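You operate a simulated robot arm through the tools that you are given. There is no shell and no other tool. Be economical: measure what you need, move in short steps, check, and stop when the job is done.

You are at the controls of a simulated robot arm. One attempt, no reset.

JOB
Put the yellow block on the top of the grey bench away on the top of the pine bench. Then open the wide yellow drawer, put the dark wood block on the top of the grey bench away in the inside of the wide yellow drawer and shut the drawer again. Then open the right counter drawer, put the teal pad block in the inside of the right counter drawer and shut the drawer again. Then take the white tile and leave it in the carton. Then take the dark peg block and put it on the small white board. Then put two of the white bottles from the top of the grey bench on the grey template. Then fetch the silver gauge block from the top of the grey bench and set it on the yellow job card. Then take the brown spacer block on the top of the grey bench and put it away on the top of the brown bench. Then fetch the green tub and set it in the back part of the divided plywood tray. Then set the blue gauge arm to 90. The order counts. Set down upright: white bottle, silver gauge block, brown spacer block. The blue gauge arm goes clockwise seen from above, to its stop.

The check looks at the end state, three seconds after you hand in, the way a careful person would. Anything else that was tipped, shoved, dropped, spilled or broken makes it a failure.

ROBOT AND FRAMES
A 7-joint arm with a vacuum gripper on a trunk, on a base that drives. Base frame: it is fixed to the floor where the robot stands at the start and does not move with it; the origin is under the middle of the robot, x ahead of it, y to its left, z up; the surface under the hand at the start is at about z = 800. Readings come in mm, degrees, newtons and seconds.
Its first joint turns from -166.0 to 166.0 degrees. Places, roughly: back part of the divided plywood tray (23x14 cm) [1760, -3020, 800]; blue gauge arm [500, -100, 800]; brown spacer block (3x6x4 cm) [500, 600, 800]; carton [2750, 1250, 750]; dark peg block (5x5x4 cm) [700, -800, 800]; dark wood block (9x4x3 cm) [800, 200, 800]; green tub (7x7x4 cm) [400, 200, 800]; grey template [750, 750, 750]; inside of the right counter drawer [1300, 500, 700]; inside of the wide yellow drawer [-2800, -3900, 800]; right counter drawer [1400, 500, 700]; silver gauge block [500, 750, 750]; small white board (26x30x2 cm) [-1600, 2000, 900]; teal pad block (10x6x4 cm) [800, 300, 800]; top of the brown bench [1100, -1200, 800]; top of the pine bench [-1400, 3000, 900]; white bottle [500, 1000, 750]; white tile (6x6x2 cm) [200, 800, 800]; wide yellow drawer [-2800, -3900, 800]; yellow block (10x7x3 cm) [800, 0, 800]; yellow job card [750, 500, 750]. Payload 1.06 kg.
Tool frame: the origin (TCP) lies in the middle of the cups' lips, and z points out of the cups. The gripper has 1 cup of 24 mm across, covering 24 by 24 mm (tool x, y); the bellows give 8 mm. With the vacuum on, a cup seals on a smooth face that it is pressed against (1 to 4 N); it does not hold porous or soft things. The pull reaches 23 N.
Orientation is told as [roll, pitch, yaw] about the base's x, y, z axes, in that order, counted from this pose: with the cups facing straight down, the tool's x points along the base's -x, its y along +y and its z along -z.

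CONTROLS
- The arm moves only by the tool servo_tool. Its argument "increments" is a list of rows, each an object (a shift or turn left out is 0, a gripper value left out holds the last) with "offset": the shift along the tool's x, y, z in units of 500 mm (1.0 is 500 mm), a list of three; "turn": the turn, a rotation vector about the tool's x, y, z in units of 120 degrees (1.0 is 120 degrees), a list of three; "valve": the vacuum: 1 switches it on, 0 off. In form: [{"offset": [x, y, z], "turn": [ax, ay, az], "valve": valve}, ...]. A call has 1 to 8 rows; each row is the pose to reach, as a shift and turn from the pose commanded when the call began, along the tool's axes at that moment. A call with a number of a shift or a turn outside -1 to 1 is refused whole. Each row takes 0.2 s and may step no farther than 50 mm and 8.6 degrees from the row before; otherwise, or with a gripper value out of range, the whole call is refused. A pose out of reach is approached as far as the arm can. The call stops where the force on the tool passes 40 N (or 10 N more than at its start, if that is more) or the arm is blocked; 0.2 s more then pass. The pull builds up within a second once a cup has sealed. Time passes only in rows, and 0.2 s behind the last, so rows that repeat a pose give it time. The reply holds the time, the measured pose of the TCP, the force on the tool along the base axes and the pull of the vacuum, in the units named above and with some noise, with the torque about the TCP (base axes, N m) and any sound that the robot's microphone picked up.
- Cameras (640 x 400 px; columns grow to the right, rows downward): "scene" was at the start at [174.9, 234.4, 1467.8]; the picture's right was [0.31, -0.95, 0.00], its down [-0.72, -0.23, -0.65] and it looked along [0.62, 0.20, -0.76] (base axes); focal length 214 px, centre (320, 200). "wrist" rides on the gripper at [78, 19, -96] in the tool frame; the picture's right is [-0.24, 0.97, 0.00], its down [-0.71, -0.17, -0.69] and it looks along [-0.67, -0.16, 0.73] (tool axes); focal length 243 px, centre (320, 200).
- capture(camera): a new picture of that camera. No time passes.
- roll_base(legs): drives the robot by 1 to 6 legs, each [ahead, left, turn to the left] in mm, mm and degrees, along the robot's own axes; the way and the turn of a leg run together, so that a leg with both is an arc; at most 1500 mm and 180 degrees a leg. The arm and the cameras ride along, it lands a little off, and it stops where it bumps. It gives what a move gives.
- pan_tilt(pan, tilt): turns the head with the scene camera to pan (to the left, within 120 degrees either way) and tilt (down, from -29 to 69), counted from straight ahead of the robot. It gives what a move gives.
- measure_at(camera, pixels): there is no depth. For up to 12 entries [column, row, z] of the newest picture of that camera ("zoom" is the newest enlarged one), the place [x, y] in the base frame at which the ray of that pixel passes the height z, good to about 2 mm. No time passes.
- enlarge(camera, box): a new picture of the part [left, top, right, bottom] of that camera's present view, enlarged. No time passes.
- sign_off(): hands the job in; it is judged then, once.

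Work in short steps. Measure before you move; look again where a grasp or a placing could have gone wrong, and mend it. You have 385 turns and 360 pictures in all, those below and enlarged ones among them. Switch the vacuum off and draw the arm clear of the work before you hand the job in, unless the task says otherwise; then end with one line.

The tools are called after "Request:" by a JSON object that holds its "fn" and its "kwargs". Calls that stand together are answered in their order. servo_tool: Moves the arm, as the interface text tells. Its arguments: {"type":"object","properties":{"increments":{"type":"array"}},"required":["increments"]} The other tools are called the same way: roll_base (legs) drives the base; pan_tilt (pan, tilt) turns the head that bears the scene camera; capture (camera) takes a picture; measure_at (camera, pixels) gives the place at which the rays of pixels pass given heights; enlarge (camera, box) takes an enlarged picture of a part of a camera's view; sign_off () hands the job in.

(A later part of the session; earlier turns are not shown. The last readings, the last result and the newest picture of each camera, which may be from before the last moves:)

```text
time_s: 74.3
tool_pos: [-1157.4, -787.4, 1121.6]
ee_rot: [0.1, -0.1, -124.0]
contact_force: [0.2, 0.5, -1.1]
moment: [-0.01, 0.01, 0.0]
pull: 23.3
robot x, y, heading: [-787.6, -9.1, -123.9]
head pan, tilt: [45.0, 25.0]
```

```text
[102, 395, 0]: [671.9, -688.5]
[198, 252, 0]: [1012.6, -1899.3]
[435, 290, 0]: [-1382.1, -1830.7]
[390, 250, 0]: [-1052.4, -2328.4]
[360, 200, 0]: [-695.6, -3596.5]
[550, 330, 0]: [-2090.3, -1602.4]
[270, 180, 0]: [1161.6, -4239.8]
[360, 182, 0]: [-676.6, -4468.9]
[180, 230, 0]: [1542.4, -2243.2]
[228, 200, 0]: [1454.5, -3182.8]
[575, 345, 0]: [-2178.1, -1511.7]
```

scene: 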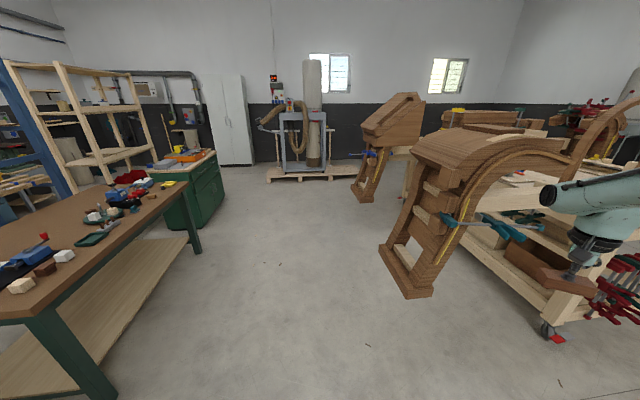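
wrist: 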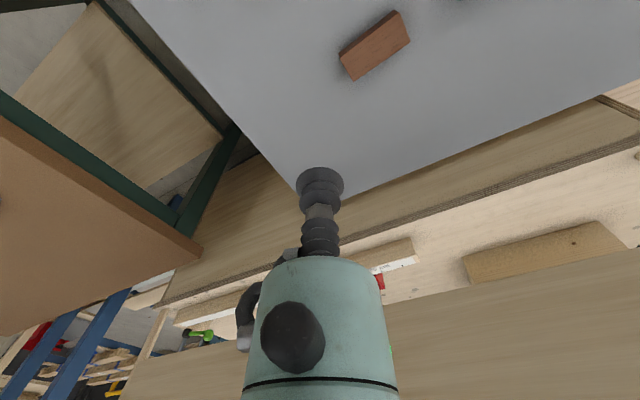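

Open floor corridor east of the wooden assembly. I drive along it (heading −75°) and look west.

Request:
{"fn": "roll_base", "kwargs": {"legs": [[0, 0, 49], [1400, 0, 0], [1300, 0, 0]]}}

Request:
{"fn": "pan_tilt", "kwargs": {"pan": -95, "tilt": 20}}

Request:
{"fn": "capture", "kwargs": {"camera": "scene"}}

Request:
{"fn": "pan_tilt", "kwargs": {"pan": -30, "tilt": 25}}

Request:
{"fn": "capture", "kwargs": {"camera": "scene"}}

```text
time_s: 89.5
tool_pos: [315.2, -3342.4, 1121.2]
ee_rot: [0.0, 0.0, -73.1]
contact_force: [0.5, 0.3, -1.4]
moment: [-0.02, 0.0, 0.0]
pull: 23.1
robot x, y, heading: [-57.0, -2566.6, -73.2]
head pan, tilt: [45.0, 25.0]
```

```text
time_s: 91.7
tool_pos: [315.8, -3342.1, 1121.2]
ee_rot: [0.0, 0.0, -73.1]
contact_force: [0.5, -0.8, -0.9]
moment: [-0.03, 0.03, 0.01]
pull: 23.3
robot x, y, heading: [-57.2, -2566.8, -73.1]
head pan, tilt: [-95.0, 20.0]
```

```text
322 pictures are left
```

scene: 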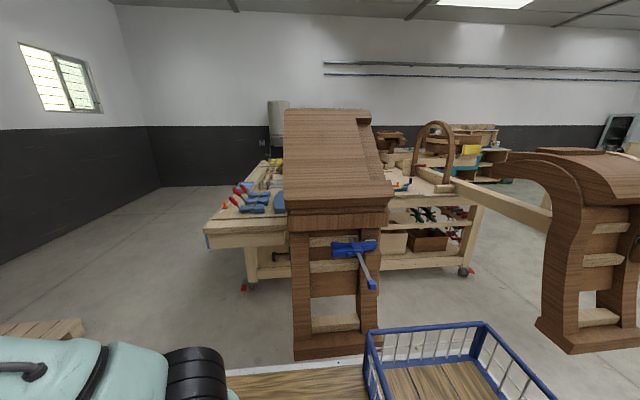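

```text
time_s: 93.0
tool_pos: [316.3, -3342.4, 1121.6]
ee_rot: [0.0, 0.0, -73.1]
contact_force: [-1.1, -0.1, -1.1]
moment: [0.02, -0.02, -0.02]
pull: 23.4
robot x, y, heading: [-58.5, -2565.7, -73.1]
head pan, tilt: [-30.0, 25.0]
```

```text
321 pictures are left
```

scene: 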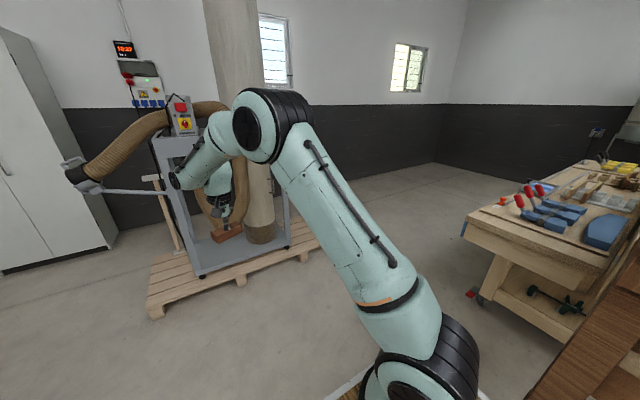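

Request:
{"fn": "pan_tilt", "kwargs": {"pan": -70, "tilt": 15}}

Request:
{"fn": "capture", "kwargs": {"camera": "scene"}}

Request:
{"fn": "enlarge", "kwargs": {"camera": "scene", "box": [300, 130, 500, 255]}}

```text
time_s: 94.1
tool_pos: [315.0, -3343.6, 1121.3]
ee_rot: [0.0, 0.0, -73.1]
contact_force: [0.0, -0.1, 0.6]
moment: [0.0, 0.01, -0.02]
pull: 23.0
robot x, y, heading: [-53.3, -2567.0, -73.2]
head pan, tilt: [-70.0, 15.0]
```

```text
320 pictures are left
```

scene: 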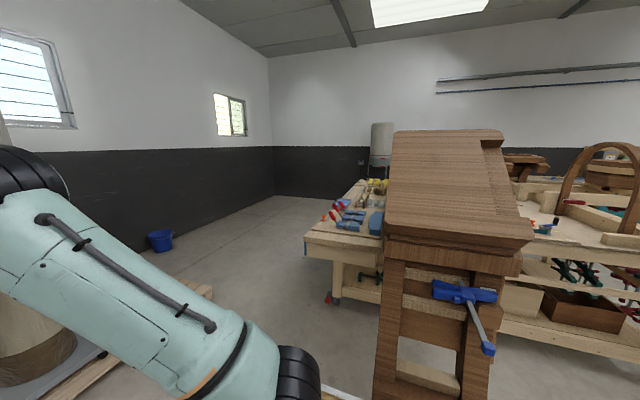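

```text
3.20 times, centred on (400, 192) of scene
```

zoom: 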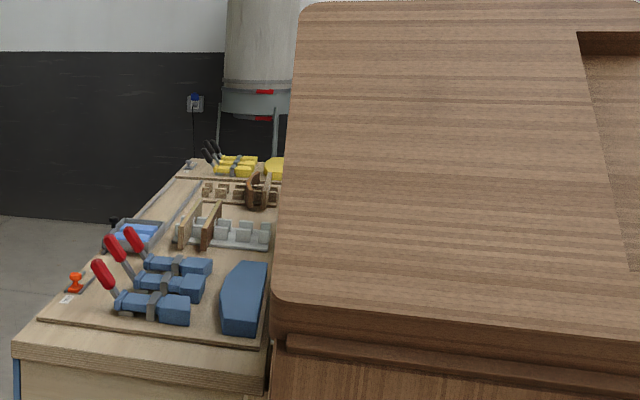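

Request:
{"fn": "measure_at", "kwargs": {"camera": "scene", "pixels": [[335, 300, 0], [160, 250, 0], [212, 295, 0], [306, 238, 850], [360, 181, 850], [240, 365, 0], [330, 258, 500]]}}

Request:
{"fn": "enlarge", "kwargs": {"camera": "scene", "box": [240, 160, 400, 260]}}

```text
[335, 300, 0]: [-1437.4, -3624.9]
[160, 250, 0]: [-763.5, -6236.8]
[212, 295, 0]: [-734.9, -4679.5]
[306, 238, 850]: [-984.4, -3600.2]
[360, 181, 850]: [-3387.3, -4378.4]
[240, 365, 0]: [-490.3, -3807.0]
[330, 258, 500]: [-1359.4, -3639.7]
```

```text
4.00 times, centred on (320, 210) of scene
```

zoom: 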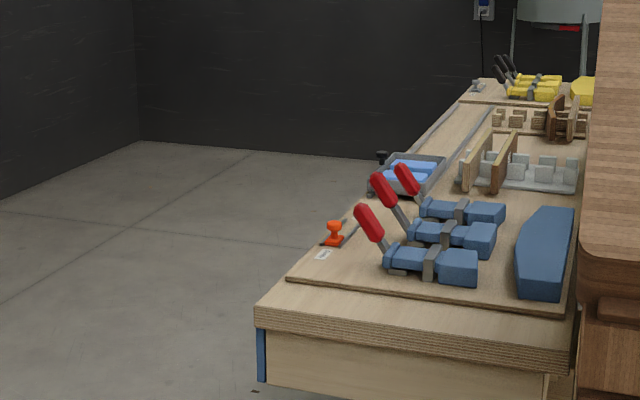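

Request:
{"fn": "pan_tilt", "kwargs": {"pan": -30, "tilt": 35}}

Request:
{"fn": "capture", "kwargs": {"camera": "scene"}}

```text
time_s: 95.2
tool_pos: [315.6, -3343.0, 1121.7]
ee_rot: [0.0, 0.0, -73.1]
contact_force: [-0.5, 0.2, -0.5]
moment: [-0.02, 0.0, 0.04]
pull: 23.0
robot x, y, heading: [-56.2, -2565.5, -73.0]
head pan, tilt: [-30.0, 35.0]
```

```text
317 pictures are left
```

scene: 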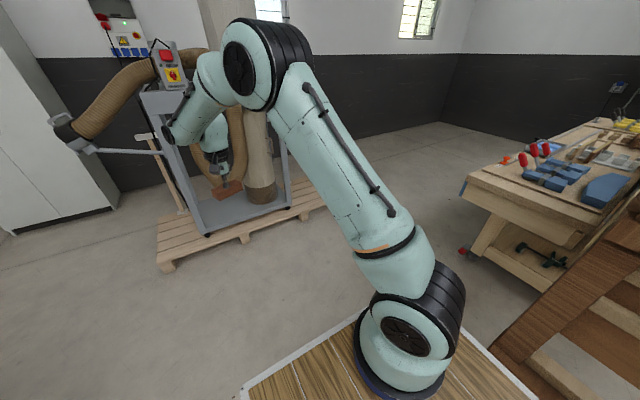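

Request:
{"fn": "measure_at", "kwargs": {"camera": "scene", "pixels": [[170, 265, 0], [243, 238, 0], [305, 212, 0], [495, 345, 0], [460, 190, 850], [464, 260, 0], [435, 122, 0]]}}

```text
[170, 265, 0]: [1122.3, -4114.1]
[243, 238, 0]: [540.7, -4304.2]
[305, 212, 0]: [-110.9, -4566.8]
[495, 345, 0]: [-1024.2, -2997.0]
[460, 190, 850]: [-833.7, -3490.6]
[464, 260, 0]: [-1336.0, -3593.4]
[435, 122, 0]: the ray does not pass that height
```

Corridor between jig table and cyclone pallet is ~1.2 m. I go 900 forward, turn to −162°, side-step to the corridor centre, then check.

Request:
{"fn": "roll_base", "kwargs": {"legs": [[900, 0, 0], [0, 0, -89], [0, 350, 0]]}}

Request:
{"fn": "pan_tilt", "kwargs": {"pan": 20, "tilt": 25}}

Request:
{"fn": "capture", "kwargs": {"camera": "scene"}}

```text
time_s: 105.6
tool_pos: [-470.3, -4124.9, 1121.0]
ee_rot: [-0.1, 0.0, -163.5]
contact_force: [0.5, -0.2, -0.1]
moment: [0.01, -0.02, 0.01]
pull: 22.7
robot x, y, heading: [308.4, -3760.8, -163.6]
head pan, tilt: [-30.0, 35.0]
```

```text
time_s: 106.8
tool_pos: [-470.8, -4123.9, 1120.4]
ee_rot: [0.0, 0.0, -163.4]
contact_force: [-0.3, 0.0, -1.5]
moment: [0.03, -0.01, 0.01]
pull: 22.6
robot x, y, heading: [309.1, -3759.5, -163.5]
head pan, tilt: [20.0, 25.0]
```

```text
316 pictures are left
```

scene: 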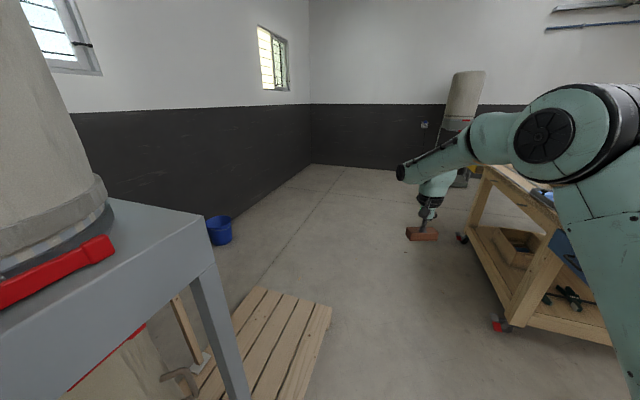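

Clear ahead. Drive on 1500 + 1000 and look to the right at the table front.

Request:
{"fn": "roll_base", "kwargs": {"legs": [[1500, 0, 0], [800, 250, 0]]}}

Request:
{"fn": "pan_tilt", "kwargs": {"pan": -75, "tilt": 30}}

Request:
{"fn": "capture", "kwargs": {"camera": "scene"}}

```text
time_s: 118.3
tool_pos: [-2619.6, -4986.1, 1121.0]
ee_rot: [0.0, 0.0, -164.3]
contact_force: [0.0, -0.2, -0.5]
moment: [-0.01, 0.02, -0.03]
pull: 22.4
robot x, y, heading: [-1836.8, -4632.6, -164.2]
head pan, tilt: [20.0, 25.0]
```

```text
time_s: 120.0
tool_pos: [-2620.0, -4986.4, 1121.1]
ee_rot: [0.0, 0.0, -164.3]
contact_force: [0.2, -0.3, -0.5]
moment: [0.03, -0.02, 0.03]
pull: 23.1
robot x, y, heading: [-1841.5, -4632.6, -164.1]
head pan, tilt: [-75.0, 30.0]
```

```text
315 pictures are left
```

scene: 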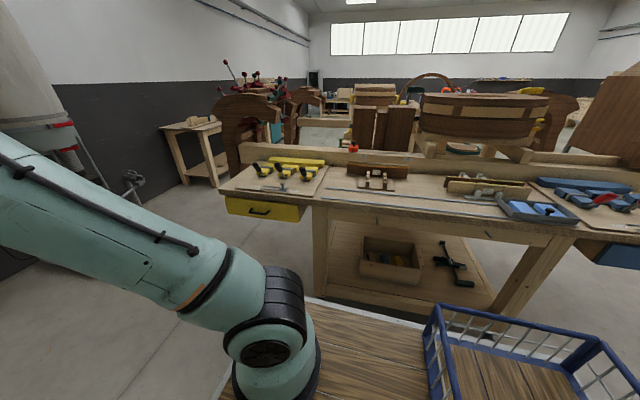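

The yellow drawer with black handle is at (262,210) in view. I measure it and the table edges.

Request:
{"fn": "measure_at", "kwargs": {"camera": "scene", "pixels": [[262, 211, 800], [262, 211, 750], [222, 190, 880], [222, 190, 850], [310, 204, 850], [575, 237, 850], [320, 293, 0], [500, 318, 0], [640, 245, 850], [228, 212, 800], [302, 220, 800]]}}

```text
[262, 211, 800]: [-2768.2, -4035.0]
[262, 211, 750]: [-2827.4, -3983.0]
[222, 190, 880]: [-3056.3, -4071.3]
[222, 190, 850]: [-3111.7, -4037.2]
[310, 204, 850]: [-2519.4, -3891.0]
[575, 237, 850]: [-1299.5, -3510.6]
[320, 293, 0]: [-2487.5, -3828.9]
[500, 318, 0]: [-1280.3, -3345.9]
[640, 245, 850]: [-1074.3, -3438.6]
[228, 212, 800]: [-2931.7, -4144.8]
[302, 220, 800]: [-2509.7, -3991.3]
```

I side-step south, turn to face the table (heading 108°), and shift left to stand before the drawer.

Request:
{"fn": "roll_base", "kwargs": {"legs": [[0, 400, 0], [0, 0, -88], [0, 720, 0]]}}

Request:
{"fn": "pan_tilt", "kwargs": {"pan": -8, "tilt": 40}}

Request:
{"fn": "capture", "kwargs": {"camera": "scene"}}

Request:
{"fn": "capture", "kwargs": {"camera": "wrist"}}

```text
time_s: 129.7
tool_pos: [-2806.6, -4500.8, 1122.4]
ee_rot: [0.0, -0.1, 108.5]
contact_force: [-0.3, -0.7, -1.1]
moment: [0.01, -0.02, 0.0]
pull: 22.6
robot x, y, heading: [-2410.2, -5265.3, 108.6]
head pan, tilt: [-75.0, 30.0]
```

```text
time_s: 131.1
tool_pos: [-2806.4, -4501.0, 1121.0]
ee_rot: [0.0, -0.1, 108.6]
contact_force: [-0.3, -0.9, -1.0]
moment: [0.02, 0.01, -0.04]
pull: 23.2
robot x, y, heading: [-2412.0, -5265.6, 108.6]
head pan, tilt: [-8.0, 40.0]
```

```text
314 pictures are left
```

scene: 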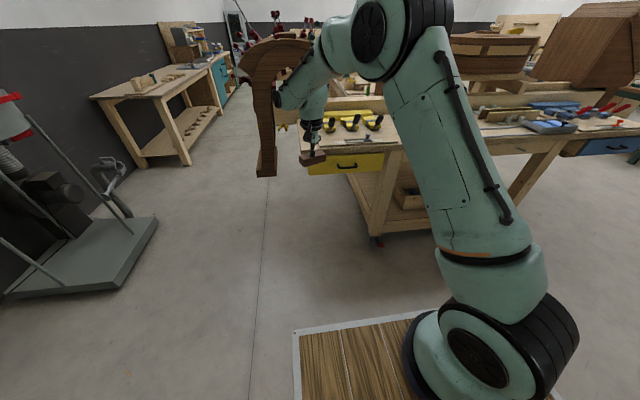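

```text
313 pictures are left
```

wrist: 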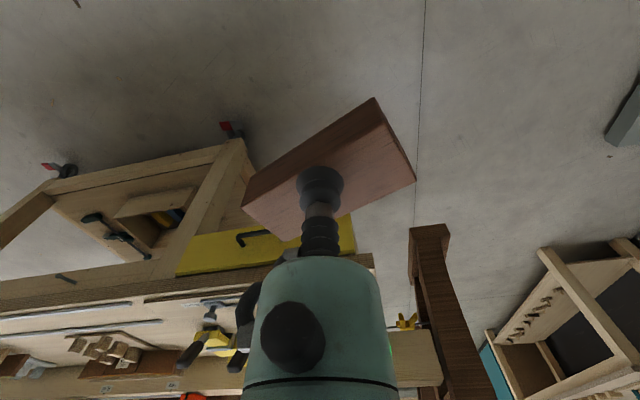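

Request:
{"fn": "enlarge", "kwargs": {"camera": "scene", "box": [270, 80, 470, 205]}}

Request:
{"fn": "enlarge", "kwargs": {"camera": "wrist", "box": [160, 200, 400, 350]}}

```text
3.20 times, centred on (370, 142) of scene
```

zoom: 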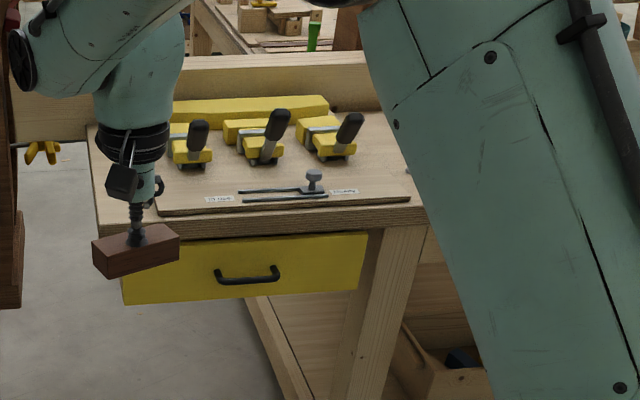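

```text
2.67 times, centred on (280, 275) of wrist
```

zoom: 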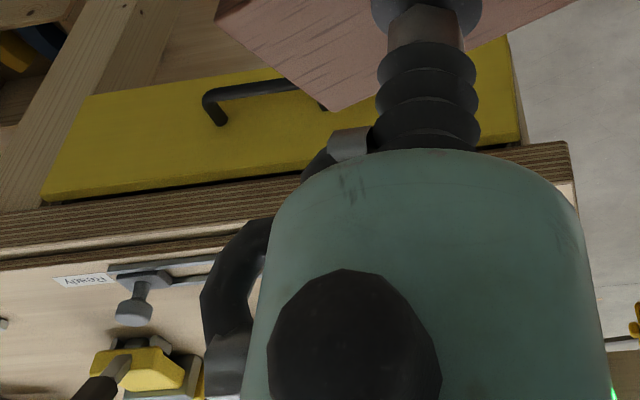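

I drive 300 mm forward to view the table top from above with the wrist camera, to find a temporary rest for the block.

Request:
{"fn": "roll_base", "kwargs": {"legs": [[300, 0, 0]]}}

Request:
{"fn": "capture", "kwargs": {"camera": "wrist"}}

Request:
{"fn": "enlarge", "kwargs": {"camera": "scene", "box": [260, 100, 460, 225]}}

```text
time_s: 133.1
tool_pos: [-2895.0, -4212.0, 1121.8]
ee_rot: [0.0, 0.0, 108.2]
contact_force: [0.0, 0.5, 0.0]
moment: [0.01, -0.02, 0.01]
pull: 23.6
robot x, y, heading: [-2505.0, -4981.4, 108.1]
head pan, tilt: [-8.0, 40.0]
```

```text
310 pictures are left
```

wrist: 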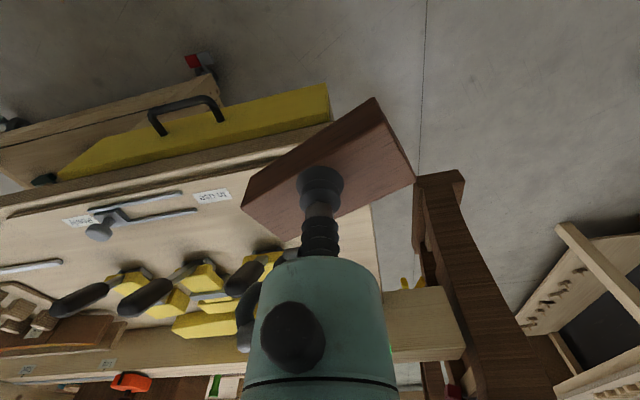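

```text
3.20 times, centred on (360, 162) of scene
```

zoom: 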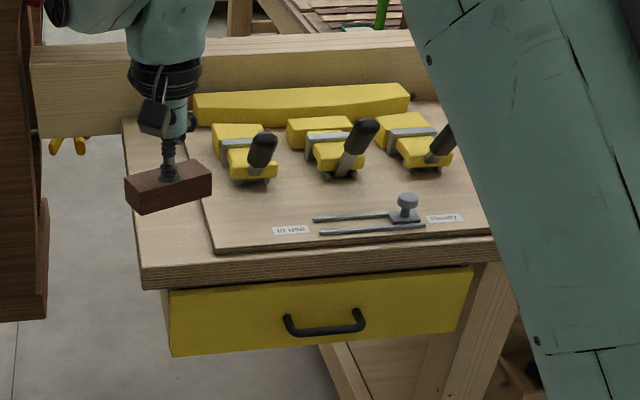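

Request:
{"fn": "measure_at", "kwargs": {"camera": "zoom", "pixels": [[291, 230, 850], [291, 230, 900], [444, 217, 850], [444, 217, 900], [172, 210, 870], [145, 272, 870], [217, 242, 870], [170, 292, 800], [474, 268, 800], [407, 198, 900]]}}

Request:
{"fn": "measure_at", "kwargs": {"camera": "wrist", "pixels": [[212, 197, 850], [212, 197, 900], [80, 221, 850], [80, 221, 900], [380, 290, 870], [370, 205, 870]]}}

```text
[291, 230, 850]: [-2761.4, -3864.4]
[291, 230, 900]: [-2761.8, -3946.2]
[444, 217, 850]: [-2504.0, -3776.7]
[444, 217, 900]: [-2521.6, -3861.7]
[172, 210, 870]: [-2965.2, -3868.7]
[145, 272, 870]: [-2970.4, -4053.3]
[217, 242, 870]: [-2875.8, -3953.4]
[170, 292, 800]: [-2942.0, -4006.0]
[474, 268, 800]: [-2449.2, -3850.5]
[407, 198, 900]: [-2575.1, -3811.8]
```

```text
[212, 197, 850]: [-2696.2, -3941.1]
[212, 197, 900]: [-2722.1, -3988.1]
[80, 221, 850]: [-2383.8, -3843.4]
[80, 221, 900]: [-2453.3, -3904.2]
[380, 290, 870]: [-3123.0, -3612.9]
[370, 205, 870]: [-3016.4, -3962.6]
```

Two-view triangulation puts the table top near z≈962, so I re-measure with that height.

Request:
{"fn": "measure_at", "kwargs": {"camera": "zoom", "pixels": [[172, 210, 962], [145, 272, 955], [495, 236, 955], [217, 245, 962], [195, 150, 962], [125, 125, 960], [170, 292, 925], [474, 268, 925], [325, 325, 870], [172, 355, 830], [240, 205, 964], [262, 175, 964]]}}

Request:
{"fn": "measure_at", "kwargs": {"camera": "wrist", "pixels": [[370, 205, 960], [380, 290, 960], [250, 245, 980], [330, 85, 850], [185, 105, 870]]}}

```text
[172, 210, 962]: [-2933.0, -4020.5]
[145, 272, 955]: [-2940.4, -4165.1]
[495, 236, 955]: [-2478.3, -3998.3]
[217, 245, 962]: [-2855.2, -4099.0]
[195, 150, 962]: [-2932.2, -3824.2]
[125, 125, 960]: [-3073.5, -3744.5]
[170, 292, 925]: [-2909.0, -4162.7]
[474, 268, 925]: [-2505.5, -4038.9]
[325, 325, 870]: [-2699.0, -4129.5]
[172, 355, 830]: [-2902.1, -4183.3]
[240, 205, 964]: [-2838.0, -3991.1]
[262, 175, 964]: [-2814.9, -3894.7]
```

```text
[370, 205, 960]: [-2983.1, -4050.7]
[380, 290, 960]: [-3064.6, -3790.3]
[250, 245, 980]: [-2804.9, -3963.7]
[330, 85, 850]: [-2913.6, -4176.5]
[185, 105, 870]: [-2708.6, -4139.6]
```

Block will rest temporarily on the free strip at the table's left end, centre (-2930,-4030), long axis front-to-back. I move and turn −68.5° about tool z.

Request:
{"fn": "servo_tool", "kwargs": {"increments": [{"offset": [-0.046, -0.006, 0], "turn": [0, 0, -0.0713]}, {"offset": [-0.092, -0.012, 0], "turn": [0, 0, -0.1426]}, {"offset": [-0.138, -0.018, 0], "turn": [0, 0, -0.2139]}, {"offset": [-0.184, -0.024, 0], "turn": [0, 0, -0.2852]}, {"offset": [-0.23, -0.03, 0], "turn": [0, 0, -0.3565]}, {"offset": [-0.276, -0.036, 0], "turn": [0, 0, -0.4278]}, {"offset": [-0.322, -0.042, 0], "turn": [0, 0, -0.4991]}, {"offset": [-0.368, -0.047, 0], "turn": [0, 0, -0.5704]}]}}

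Request:
{"fn": "capture", "kwargs": {"camera": "wrist"}}

Request:
{"fn": "enlarge", "kwargs": {"camera": "scene", "box": [260, 60, 460, 185]}}

```text
time_s: 134.9
tool_pos: [-2921.6, -4047.3, 1110.6]
ee_rot: [0.8, 0.6, 175.0]
contact_force: [-0.1, -0.2, 0.2]
moment: [-0.02, 0.03, -0.01]
pull: 23.1
out of reach, approached as far as the arm can: row 8
robot x, y, heading: [-2509.1, -4979.9, 108.2]
head pan, tilt: [-8.0, 40.0]
```

```text
308 pictures are left
```

wrist: 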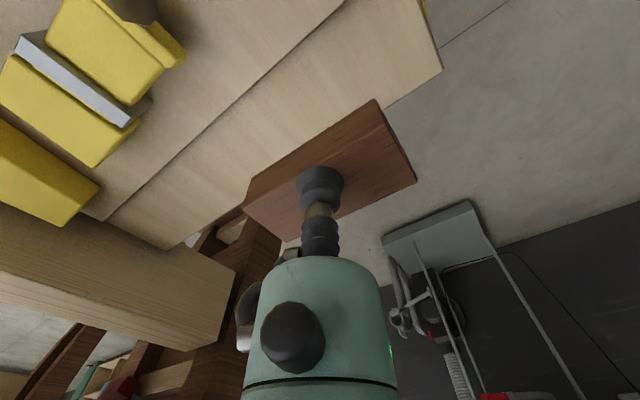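

```text
3.20 times, centred on (360, 122) of scene
```

zoom: 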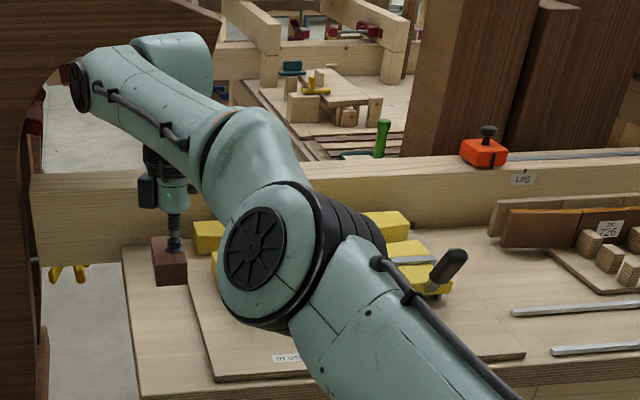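

The arm is at its limit here, so I retract 200 mm, then bring the base nearer.

Request:
{"fn": "servo_tool", "kwargs": {"increments": [{"offset": [0.039, 0.092, -0.02]}, {"offset": [0.078, 0.184, -0.03]}, {"offset": [0.118, 0.276, -0.03]}, {"offset": [0.157, 0.368, -0.03]}]}}

Request:
{"fn": "roll_base", "kwargs": {"legs": [[230, 0, 0]]}}

Request:
{"fn": "capture", "kwargs": {"camera": "scene"}}

Request:
{"fn": "capture", "kwargs": {"camera": "wrist"}}

```text
refused: row 1 steps farther than a row can; nothing moved
```

```text
time_s: 136.7
tool_pos: [-2996.2, -3824.2, 1111.9]
ee_rot: [0.7, 0.6, 175.0]
contact_force: [-0.3, 0.2, -0.5]
moment: [0.02, 0.0, -0.02]
pull: 23.0
robot x, y, heading: [-2582.5, -4758.0, 108.4]
head pan, tilt: [-8.0, 40.0]
```

```text
306 pictures are left
```

scene: 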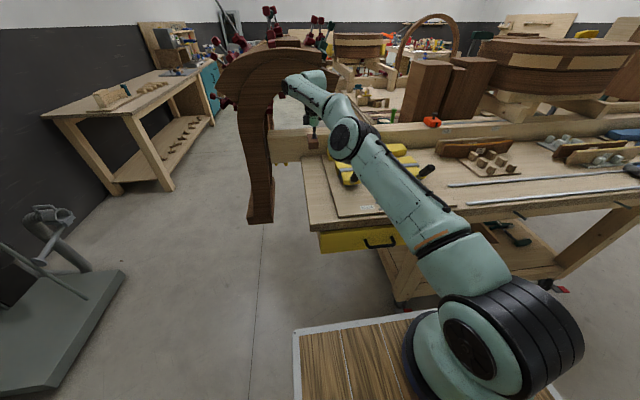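

```text
305 pictures are left
```

wrist: 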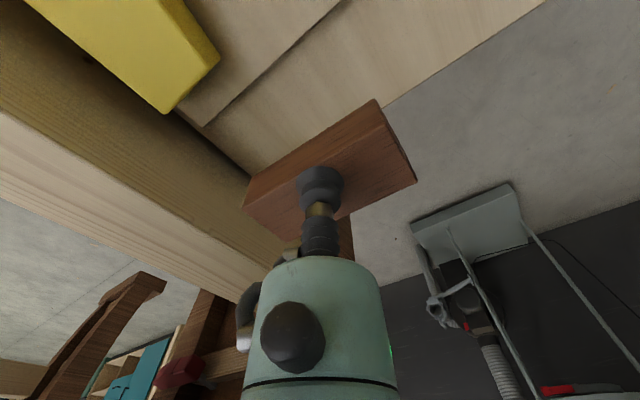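

The retract was refused, but the base moved without contact. Retract the tool now with smaller steps.

Request:
{"fn": "servo_tool", "kwargs": {"increments": [{"offset": [0.033, 0.077, -0.01]}, {"offset": [0.066, 0.154, -0.02]}, {"offset": [0.099, 0.231, -0.02]}, {"offset": [0.132, 0.308, -0.02]}, {"offset": [0.165, 0.385, -0.02]}]}}

Request:
{"fn": "capture", "kwargs": {"camera": "scene"}}

Request:
{"fn": "capture", "kwargs": {"camera": "wrist"}}

```text
time_s: 137.9
tool_pos: [-2996.7, -3825.2, 1111.5]
ee_rot: [0.6, 0.5, 174.8]
contact_force: [0.0, 0.0, -0.4]
moment: [0.03, -0.02, 0.02]
pull: 23.1
out of reach, approached as far as the arm can: row 1, 2, 3, 4, 5
robot x, y, heading: [-2579.5, -4755.5, 108.2]
head pan, tilt: [-8.0, 40.0]
```

```text
304 pictures are left
```

scene: 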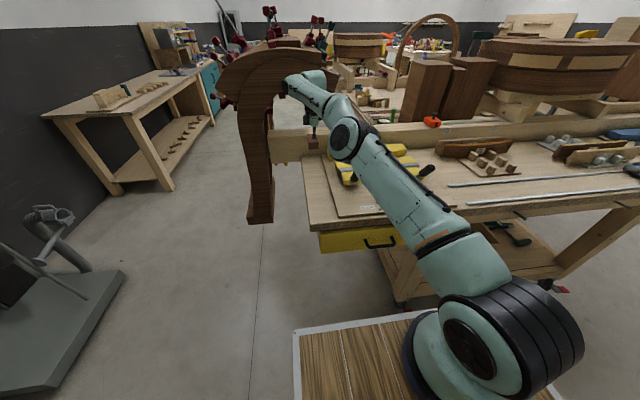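

```text
303 pictures are left
```

wrist: 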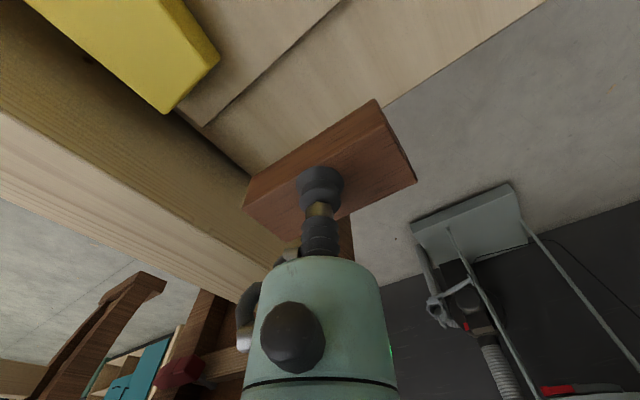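

The arm seems held by a joint limit. I try undoing the turn gradually.

Request:
{"fn": "servo_tool", "kwargs": {"increments": [{"turn": [0, 0, 0.06]}, {"turn": [0, 0, 0.12]}, {"turn": [0, 0, 0.18]}]}}

```text
time_s: 138.7
tool_pos: [-3001.9, -3832.6, 1108.7]
ee_rot: [0.3, 0.7, 153.1]
contact_force: [0.1, -0.1, -0.4]
moment: [-0.01, 0.01, 0.04]
pull: 22.4
robot x, y, heading: [-2582.6, -4759.7, 108.3]
head pan, tilt: [-8.0, 40.0]
```

Request:
{"fn": "servo_tool", "kwargs": {"increments": [{"offset": [0.057, 0.056, 0]}, {"offset": [0.114, 0.112, 0]}, {"offset": [0.171, 0.168, 0]}, {"offset": [0.228, 0.224, 0]}, {"offset": [0.285, 0.28, 0]}]}}

Request:
{"fn": "capture", "kwargs": {"camera": "scene"}}

```text
time_s: 139.9
tool_pos: [-2939.4, -4022.4, 1111.3]
ee_rot: [0.4, 0.9, 153.3]
contact_force: [0.2, 1.2, -0.2]
moment: [0.02, -0.03, 0.0]
pull: 22.9
robot x, y, heading: [-2583.8, -4757.8, 108.2]
head pan, tilt: [-8.0, 40.0]
```

```text
302 pictures are left
```

scene: 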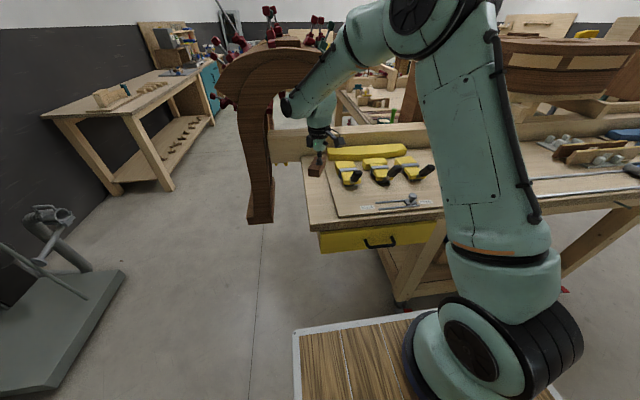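

Arm is back in a good configuration, with the TCP right over the strip centre. Descend toward the surface (z≈955).

Request:
{"fn": "servo_tool", "kwargs": {"increments": [{"offset": [0, 0, 0.08]}, {"offset": [0, 0, 0.16]}, {"offset": [0, 0, 0.22]}]}}

Request:
{"fn": "capture", "kwargs": {"camera": "wrist"}}

Request:
{"fn": "enlarge", "kwargs": {"camera": "scene", "box": [250, 100, 410, 200]}}

```text
time_s: 140.7
tool_pos: [-2938.1, -4024.6, 1002.0]
ee_rot: [0.4, 0.7, 153.3]
contact_force: [0.4, 0.3, -0.2]
moment: [0.01, 0.01, -0.01]
pull: 23.4
robot x, y, heading: [-2583.8, -4757.2, 108.3]
head pan, tilt: [-8.0, 40.0]
```

```text
301 pictures are left
```

wrist: 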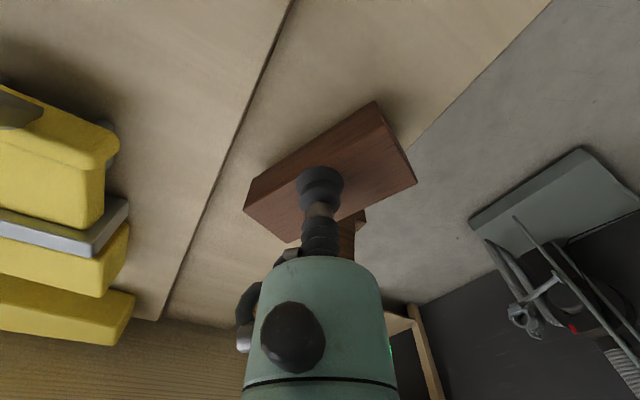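

```text
4.00 times, centred on (330, 150) of scene
```

zoom: 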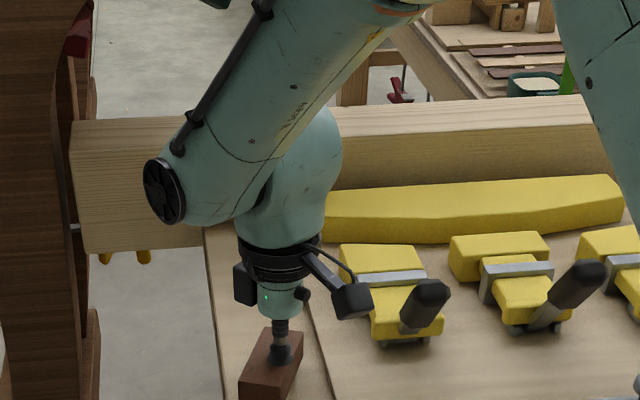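

Shift 18 mm toward the board to avoid overhanging the table's left edge, then lower to contact.

Request:
{"fn": "servo_tool", "kwargs": {"increments": [{"offset": [0.025, -0.025, 0]}, {"offset": [0.025, -0.025, 0.016]}, {"offset": [0.025, -0.025, 0.026]}, {"offset": [0.025, -0.025, 0.036]}]}}

Request:
{"fn": "capture", "kwargs": {"camera": "wrist"}}

```text
time_s: 141.7
tool_pos: [-2920.4, -4017.4, 986.7]
ee_rot: [0.3, 0.7, 153.3]
contact_force: [0.6, 3.2, 19.1]
moment: [0.1, 0.08, -0.03]
pull: 22.4
robot x, y, heading: [-2584.2, -4754.9, 108.1]
head pan, tilt: [-8.0, 40.0]
```

```text
299 pictures are left
```

wrist: 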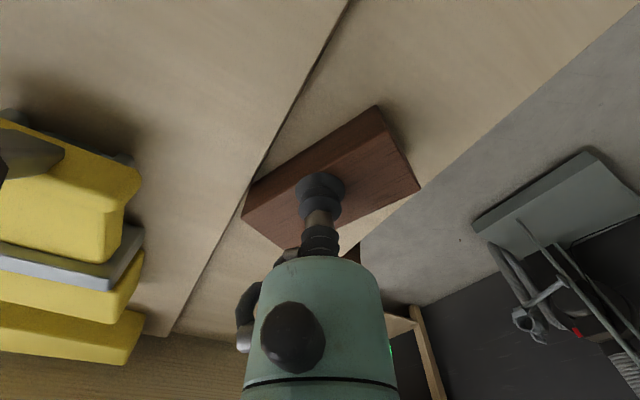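

Contact at 987. Ease off, release and lift.

Request:
{"fn": "servo_tool", "kwargs": {"increments": [{"offset": [0, 0, -0.01]}, {"offset": [0, 0, -0.01], "valve": 0}, {"offset": [0, 0, -0.01]}, {"offset": [0, 0, -0.016]}, {"offset": [0, 0, -0.1]}, {"offset": [0, 0, -0.19]}, {"offset": [0, 0, -0.28]}]}}

Request:
{"fn": "capture", "kwargs": {"camera": "wrist"}}

```text
time_s: 143.3
tool_pos: [-2924.5, -4017.2, 1122.2]
ee_rot: [0.5, 0.9, 153.3]
contact_force: [-0.7, 0.0, -0.2]
moment: [-0.05, -0.01, 0.0]
pull: 0.1
robot x, y, heading: [-2581.4, -4758.4, 107.9]
head pan, tilt: [-8.0, 40.0]
```

```text
298 pictures are left
```

wrist: 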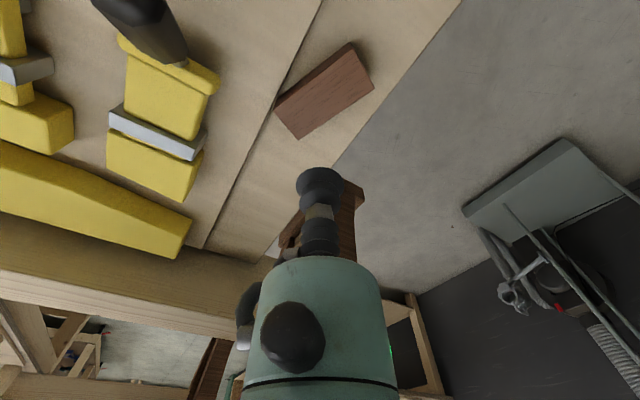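

Block rests safely. Now I turn the tool yaw back to the robot's heading while retracting, then back the base up for a horizontal approach to the drawer face.

Request:
{"fn": "servo_tool", "kwargs": {"increments": [{"offset": [0.035, 0.035, -0.02], "turn": [0, 0, 0.065]}, {"offset": [0.07, 0.07, -0.03], "turn": [0, 0, 0.13]}, {"offset": [0.105, 0.105, -0.03], "turn": [0, 0, 0.195]}, {"offset": [0.14, 0.14, -0.03], "turn": [0, 0, 0.26]}, {"offset": [0.14, 0.14, -0.03], "turn": [0, 0, 0.325]}, {"offset": [0.14, 0.14, -0.03], "turn": [0, 0, 0.382]}]}}

Request:
{"fn": "roll_base", "kwargs": {"legs": [[-330, 60, -1]]}}

Request:
{"fn": "capture", "kwargs": {"camera": "scene"}}

```text
time_s: 144.7
tool_pos: [-2892.6, -4110.1, 1140.0]
ee_rot: [-0.4, 1.0, 107.4]
contact_force: [0.5, 0.3, 0.4]
moment: [0.0, 0.04, 0.02]
pull: 0.1
robot x, y, heading: [-2577.8, -4761.6, 108.1]
head pan, tilt: [-8.0, 40.0]
```

```text
time_s: 146.9
tool_pos: [-2830.0, -4441.6, 1139.9]
ee_rot: [-0.3, 0.9, 106.0]
contact_force: [-0.7, -0.8, 0.2]
moment: [0.02, 0.03, 0.0]
pull: 0.1
robot x, y, heading: [-2539.0, -5095.9, 106.7]
head pan, tilt: [-8.0, 40.0]
```

```text
297 pictures are left
```

scene: 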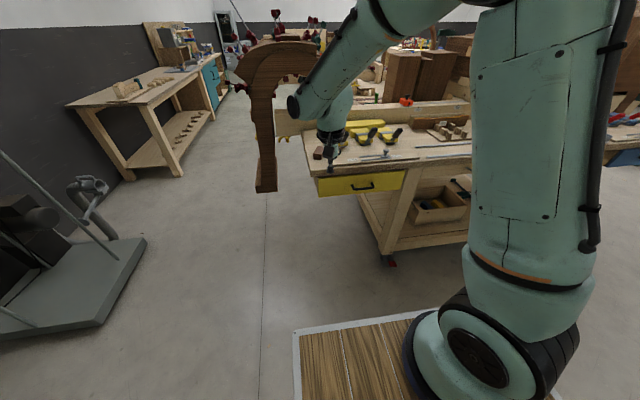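

Now pitch the tool toward horizontal (about tool y) while moving slightly forward and to the spot left of the handle.

Request:
{"fn": "servo_tool", "kwargs": {"increments": [{"offset": [-0.03, -0.03, 0], "turn": [0, -0.071, 0]}, {"offset": [-0.06, -0.06, 0], "turn": [0, -0.142, 0]}, {"offset": [-0.09, -0.09, 0], "turn": [0, -0.213, 0]}, {"offset": [-0.12, -0.12, 0], "turn": [0, -0.284, 0]}, {"offset": [-0.15, -0.15, 0], "turn": [0, -0.355, 0]}, {"offset": [-0.18, -0.18, 0], "turn": [0, -0.426, 0]}, {"offset": [-0.21, -0.21, 0], "turn": [0, -0.497, 0]}, {"offset": [-0.24, -0.234, 0], "turn": [0, -0.568, 0]}]}}

Request:
{"fn": "capture", "kwargs": {"camera": "scene"}}

Request:
{"fn": "capture", "kwargs": {"camera": "wrist"}}

```text
time_s: 148.7
tool_pos: [-2750.2, -4292.7, 1139.8]
ee_rot: [-0.9, -67.5, 106.8]
contact_force: [0.5, -0.9, -0.3]
moment: [0.0, -0.01, -0.03]
pull: 0.0
robot x, y, heading: [-2535.5, -5098.7, 106.6]
head pan, tilt: [-8.0, 40.0]
```

```text
296 pictures are left
```

scene: 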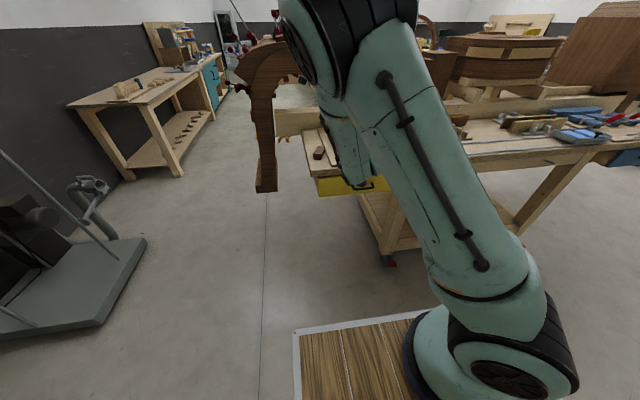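

```text
295 pictures are left
```

wrist: 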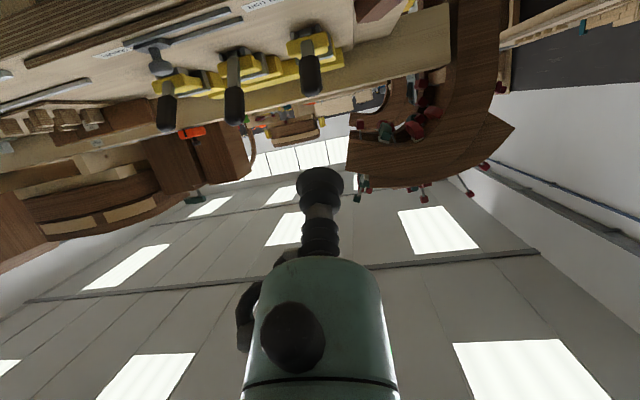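

Request:
{"fn": "servo_tool", "kwargs": {"increments": [{"offset": [0.08, 0, 0.033], "turn": [0, -0.0625, 0]}, {"offset": [0.16, 0, 0.066], "turn": [0, -0.125, 0]}, {"offset": [0.24, 0, 0.1], "turn": [0, -0.1875, 0]}, {"offset": [0.32, 0, 0.133], "turn": [0, -0.1875, 0]}, {"offset": [0.4, 0, 0.166], "turn": [0, -0.1875, 0]}, {"offset": [0.484, 0, 0.2], "turn": [0, -0.1875, 0]}]}}

Request:
{"fn": "capture", "kwargs": {"camera": "scene"}}

Request:
{"fn": "capture", "kwargs": {"camera": "wrist"}}

```text
time_s: 150.1
tool_pos: [-2750.5, -4294.2, 875.5]
ee_rot: [-56.8, -89.7, 162.8]
contact_force: [1.1, 0.0, -1.1]
moment: [-0.04, 0.01, 0.01]
pull: 0.0
robot x, y, heading: [-2538.4, -5097.4, 106.6]
head pan, tilt: [-8.0, 40.0]
```

```text
294 pictures are left
```

scene: 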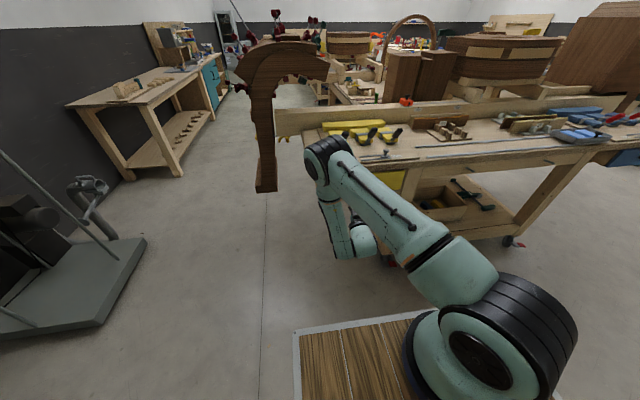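

```text
293 pictures are left
```

wrist: 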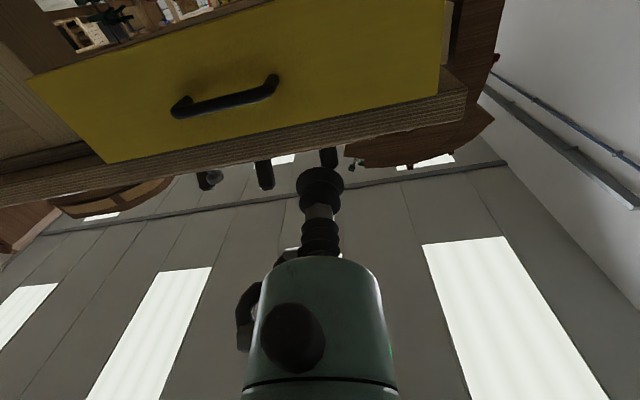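

The arm folds with its elbow forward. I back the base up 220 mm and extend the tool so the elbow stretches out.

Request:
{"fn": "roll_base", "kwargs": {"legs": [[-220, 0, 0]]}}

Request:
{"fn": "servo_tool", "kwargs": {"increments": [{"offset": [0, 0, 0.09]}, {"offset": [0, 0, 0.18]}, {"offset": [0, 0, 0.27]}, {"offset": [0, 0, 0.36]}, {"offset": [0, 0, 0.42]}]}}

Request:
{"fn": "capture", "kwargs": {"camera": "scene"}}

Request:
{"fn": "capture", "kwargs": {"camera": "wrist"}}

```text
time_s: 151.8
tool_pos: [-2683.4, -4493.8, 877.4]
ee_rot: [-54.2, -89.7, 159.8]
contact_force: [0.0, -0.5, 0.2]
moment: [0.03, -0.01, -0.04]
pull: 0.1
robot x, y, heading: [-2476.5, -5301.0, 106.2]
head pan, tilt: [-8.0, 40.0]
```

```text
time_s: 153.0
tool_pos: [-2739.0, -4291.1, 875.2]
ee_rot: [-52.7, -89.7, 158.3]
contact_force: [-0.5, -0.1, 0.4]
moment: [-0.03, -0.02, -0.03]
pull: 0.0
robot x, y, heading: [-2473.8, -5300.2, 106.1]
head pan, tilt: [-8.0, 40.0]
```

```text
292 pictures are left
```

scene: 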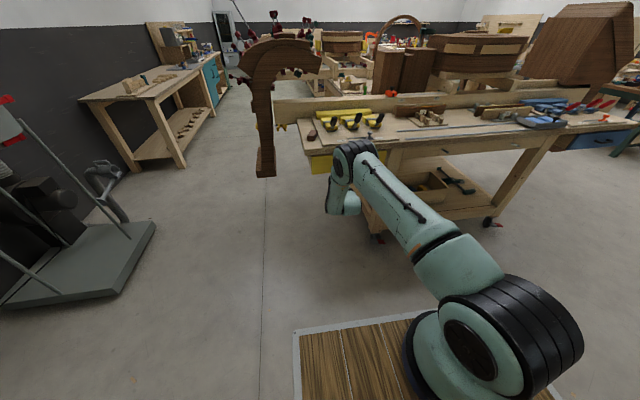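

```text
291 pictures are left
```

wrist: 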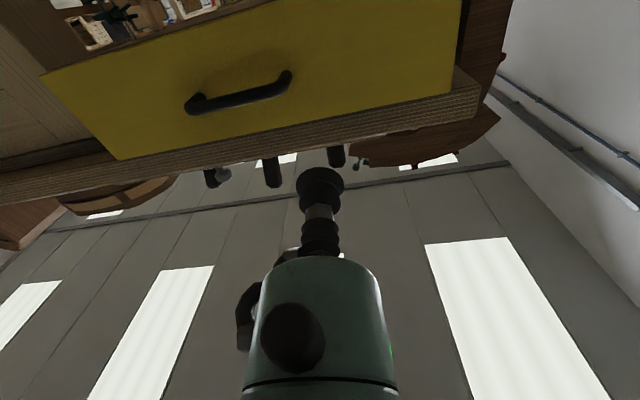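

Request:
{"fn": "measure_at", "kwargs": {"camera": "scene", "pixels": [[350, 155, 1250], [350, 155, 1150], [350, 155, 1050], [335, 212, 875], [335, 212, 1000], [520, 310, 1100], [520, 310, 1250]]}}

Request:
{"fn": "measure_at", "kwargs": {"camera": "wrist", "pixels": [[455, 90, 925], [455, 90, 915], [115, 160, 915], [45, 72, 830], [238, 95, 870]]}}

```text
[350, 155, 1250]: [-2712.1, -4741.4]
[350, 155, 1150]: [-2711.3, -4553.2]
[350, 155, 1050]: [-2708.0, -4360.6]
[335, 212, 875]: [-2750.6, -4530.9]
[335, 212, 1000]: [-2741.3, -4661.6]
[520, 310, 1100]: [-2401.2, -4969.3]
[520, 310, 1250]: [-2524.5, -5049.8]
```

```text
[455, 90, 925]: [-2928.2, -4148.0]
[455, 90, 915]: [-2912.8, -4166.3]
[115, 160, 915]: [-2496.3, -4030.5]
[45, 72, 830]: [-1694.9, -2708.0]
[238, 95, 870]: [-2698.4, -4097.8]
```

Elbow is well back from the table. Advance the tool to the face left of the handle, with the vacuum on.

Request:
{"fn": "servo_tool", "kwargs": {"increments": [{"offset": [0, 0.03, 0.09]}, {"offset": [0, 0.03, 0.18]}, {"offset": [0, 0.03, 0.27]}, {"offset": [0, 0.03, 0.3], "valve": 1}]}}

Request:
{"fn": "capture", "kwargs": {"camera": "wrist"}}

```text
time_s: 154.0
tool_pos: [-2791.3, -4152.1, 875.2]
ee_rot: [-38.1, -89.6, 143.5]
contact_force: [-0.6, -0.3, 0.5]
moment: [-0.02, -0.02, -0.03]
pull: 0.1
robot x, y, heading: [-2472.0, -5297.4, 106.5]
head pan, tilt: [-8.0, 40.0]
```

```text
290 pictures are left
```

wrist: 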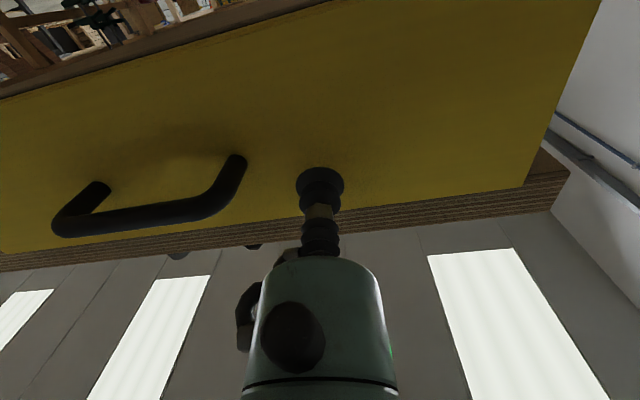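

Very close to the face. Creep forward until sealed.

Request:
{"fn": "servo_tool", "kwargs": {"increments": [{"offset": [0, 0, 0.016]}, {"offset": [0, 0, 0.026]}, {"offset": [0, 0, 0.034]}, {"offset": [0, 0, 0.034]}]}}

```text
time_s: 155.0
tool_pos: [-2792.5, -4154.3, 857.6]
ee_rot: [-14.2, -87.9, 119.7]
contact_force: [-0.6, -0.8, -0.3]
moment: [0.01, -0.02, 0.0]
pull: 0.1
out of reach, approached as far as the arm can: row 1, 2, 3, 4
robot x, y, heading: [-2476.3, -5297.1, 106.0]
head pan, tilt: [-8.0, 40.0]
```

Out of reach by a little. Retract the tool 120 mm, bring the base 120 mm forward, and check.

Request:
{"fn": "servo_tool", "kwargs": {"increments": [{"offset": [0, 0, -0.08]}, {"offset": [0, 0, -0.16]}, {"offset": [0, 0, -0.24]}]}}

Request:
{"fn": "capture", "kwargs": {"camera": "wrist"}}

```text
time_s: 155.8
tool_pos: [-2757.4, -4264.9, 857.2]
ee_rot: [-65.7, -89.8, 171.0]
contact_force: [0.8, 0.2, 0.8]
moment: [0.0, -0.03, 0.03]
pull: 0.0
robot x, y, heading: [-2481.5, -5298.9, 106.3]
head pan, tilt: [-8.0, 40.0]
```

```text
289 pictures are left
```

wrist: 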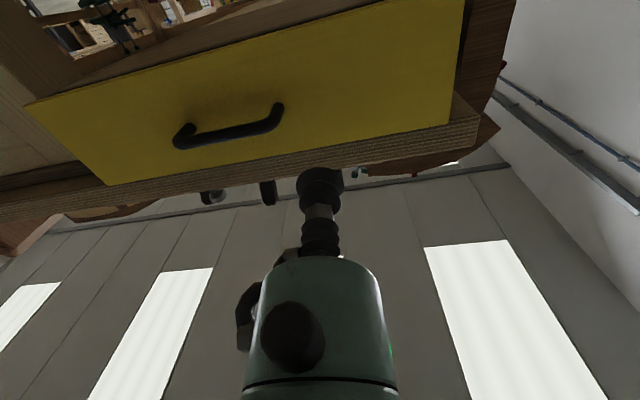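

Request:
{"fn": "roll_base", "kwargs": {"legs": [[95, 0, 0]]}}

Request:
{"fn": "servo_tool", "kwargs": {"increments": [{"offset": [-0.03, 0, 0.02]}, {"offset": [-0.03, 0, 0.04]}]}}

Request:
{"fn": "capture", "kwargs": {"camera": "wrist"}}

```text
time_s: 156.9
tool_pos: [-2784.7, -4174.7, 856.4]
ee_rot: [-53.3, -89.7, 158.6]
contact_force: [-0.2, -0.3, 0.8]
moment: [-0.02, 0.03, 0.0]
pull: 0.0
robot x, y, heading: [-2502.7, -5204.6, 106.4]
head pan, tilt: [-8.0, 40.0]
```

```text
time_s: 157.5
tool_pos: [-2790.1, -4154.0, 872.2]
ee_rot: [-50.2, -89.7, 155.6]
contact_force: [0.0, -0.9, 0.0]
moment: [-0.03, 0.01, -0.01]
pull: 0.0
robot x, y, heading: [-2500.8, -5206.7, 106.4]
head pan, tilt: [-8.0, 40.0]
```

```text
288 pictures are left
```

wrist: 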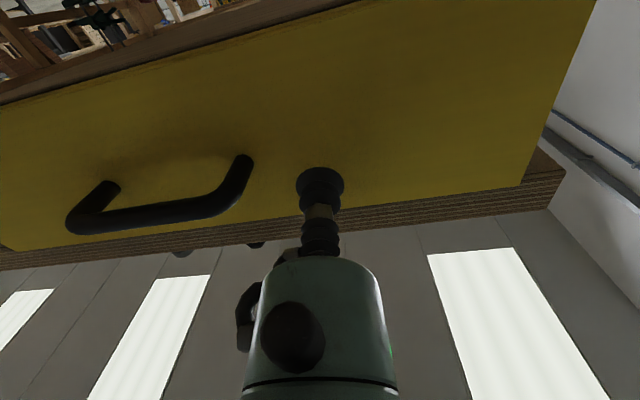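

Request:
{"fn": "servo_tool", "kwargs": {"increments": [{"offset": [0, 0, 0.02], "valve": 1}, {"offset": [0, 0, 0.03]}, {"offset": [0, 0, 0.04]}, {"offset": [0, 0, 0.046]}]}}

```text
time_s: 158.5
tool_pos: [-2796.2, -4133.5, 871.3]
ee_rot: [-54.7, -89.7, 160.1]
contact_force: [0.8, 0.0, 2.3]
moment: [0.06, 0.04, 0.17]
pull: 23.4
robot x, y, heading: [-2503.4, -5208.9, 106.3]
head pan, tilt: [-8.0, 40.0]
```

Sealed on the face (pull 23). Pull the drawer out gently.

Request:
{"fn": "servo_tool", "kwargs": {"increments": [{"offset": [0, 0, -0.02]}, {"offset": [0, 0, -0.05]}, {"offset": [0, 0, -0.08]}, {"offset": [0, 0, -0.12]}, {"offset": [0, 0, -0.16]}, {"offset": [0, 0, -0.2]}]}}

Request:
{"fn": "capture", "kwargs": {"camera": "scene"}}

```text
time_s: 159.9
tool_pos: [-2768.3, -4230.5, 871.6]
ee_rot: [-45.8, -89.7, 151.3]
contact_force: [8.7, 5.1, -1.0]
moment: [0.0, 0.01, 0.12]
pull: 22.8
robot x, y, heading: [-2501.9, -5211.4, 106.2]
head pan, tilt: [-8.0, 40.0]
```

```text
287 pictures are left
```

scene: 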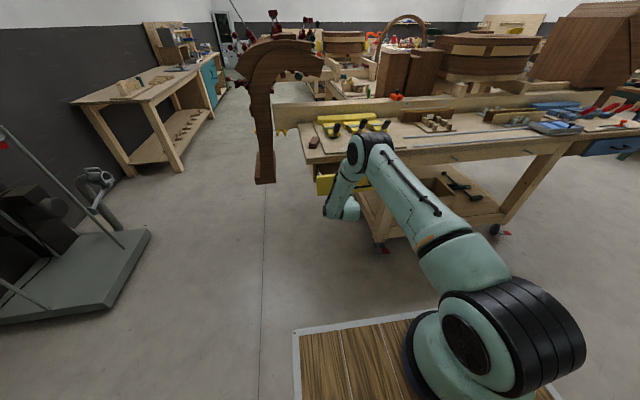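

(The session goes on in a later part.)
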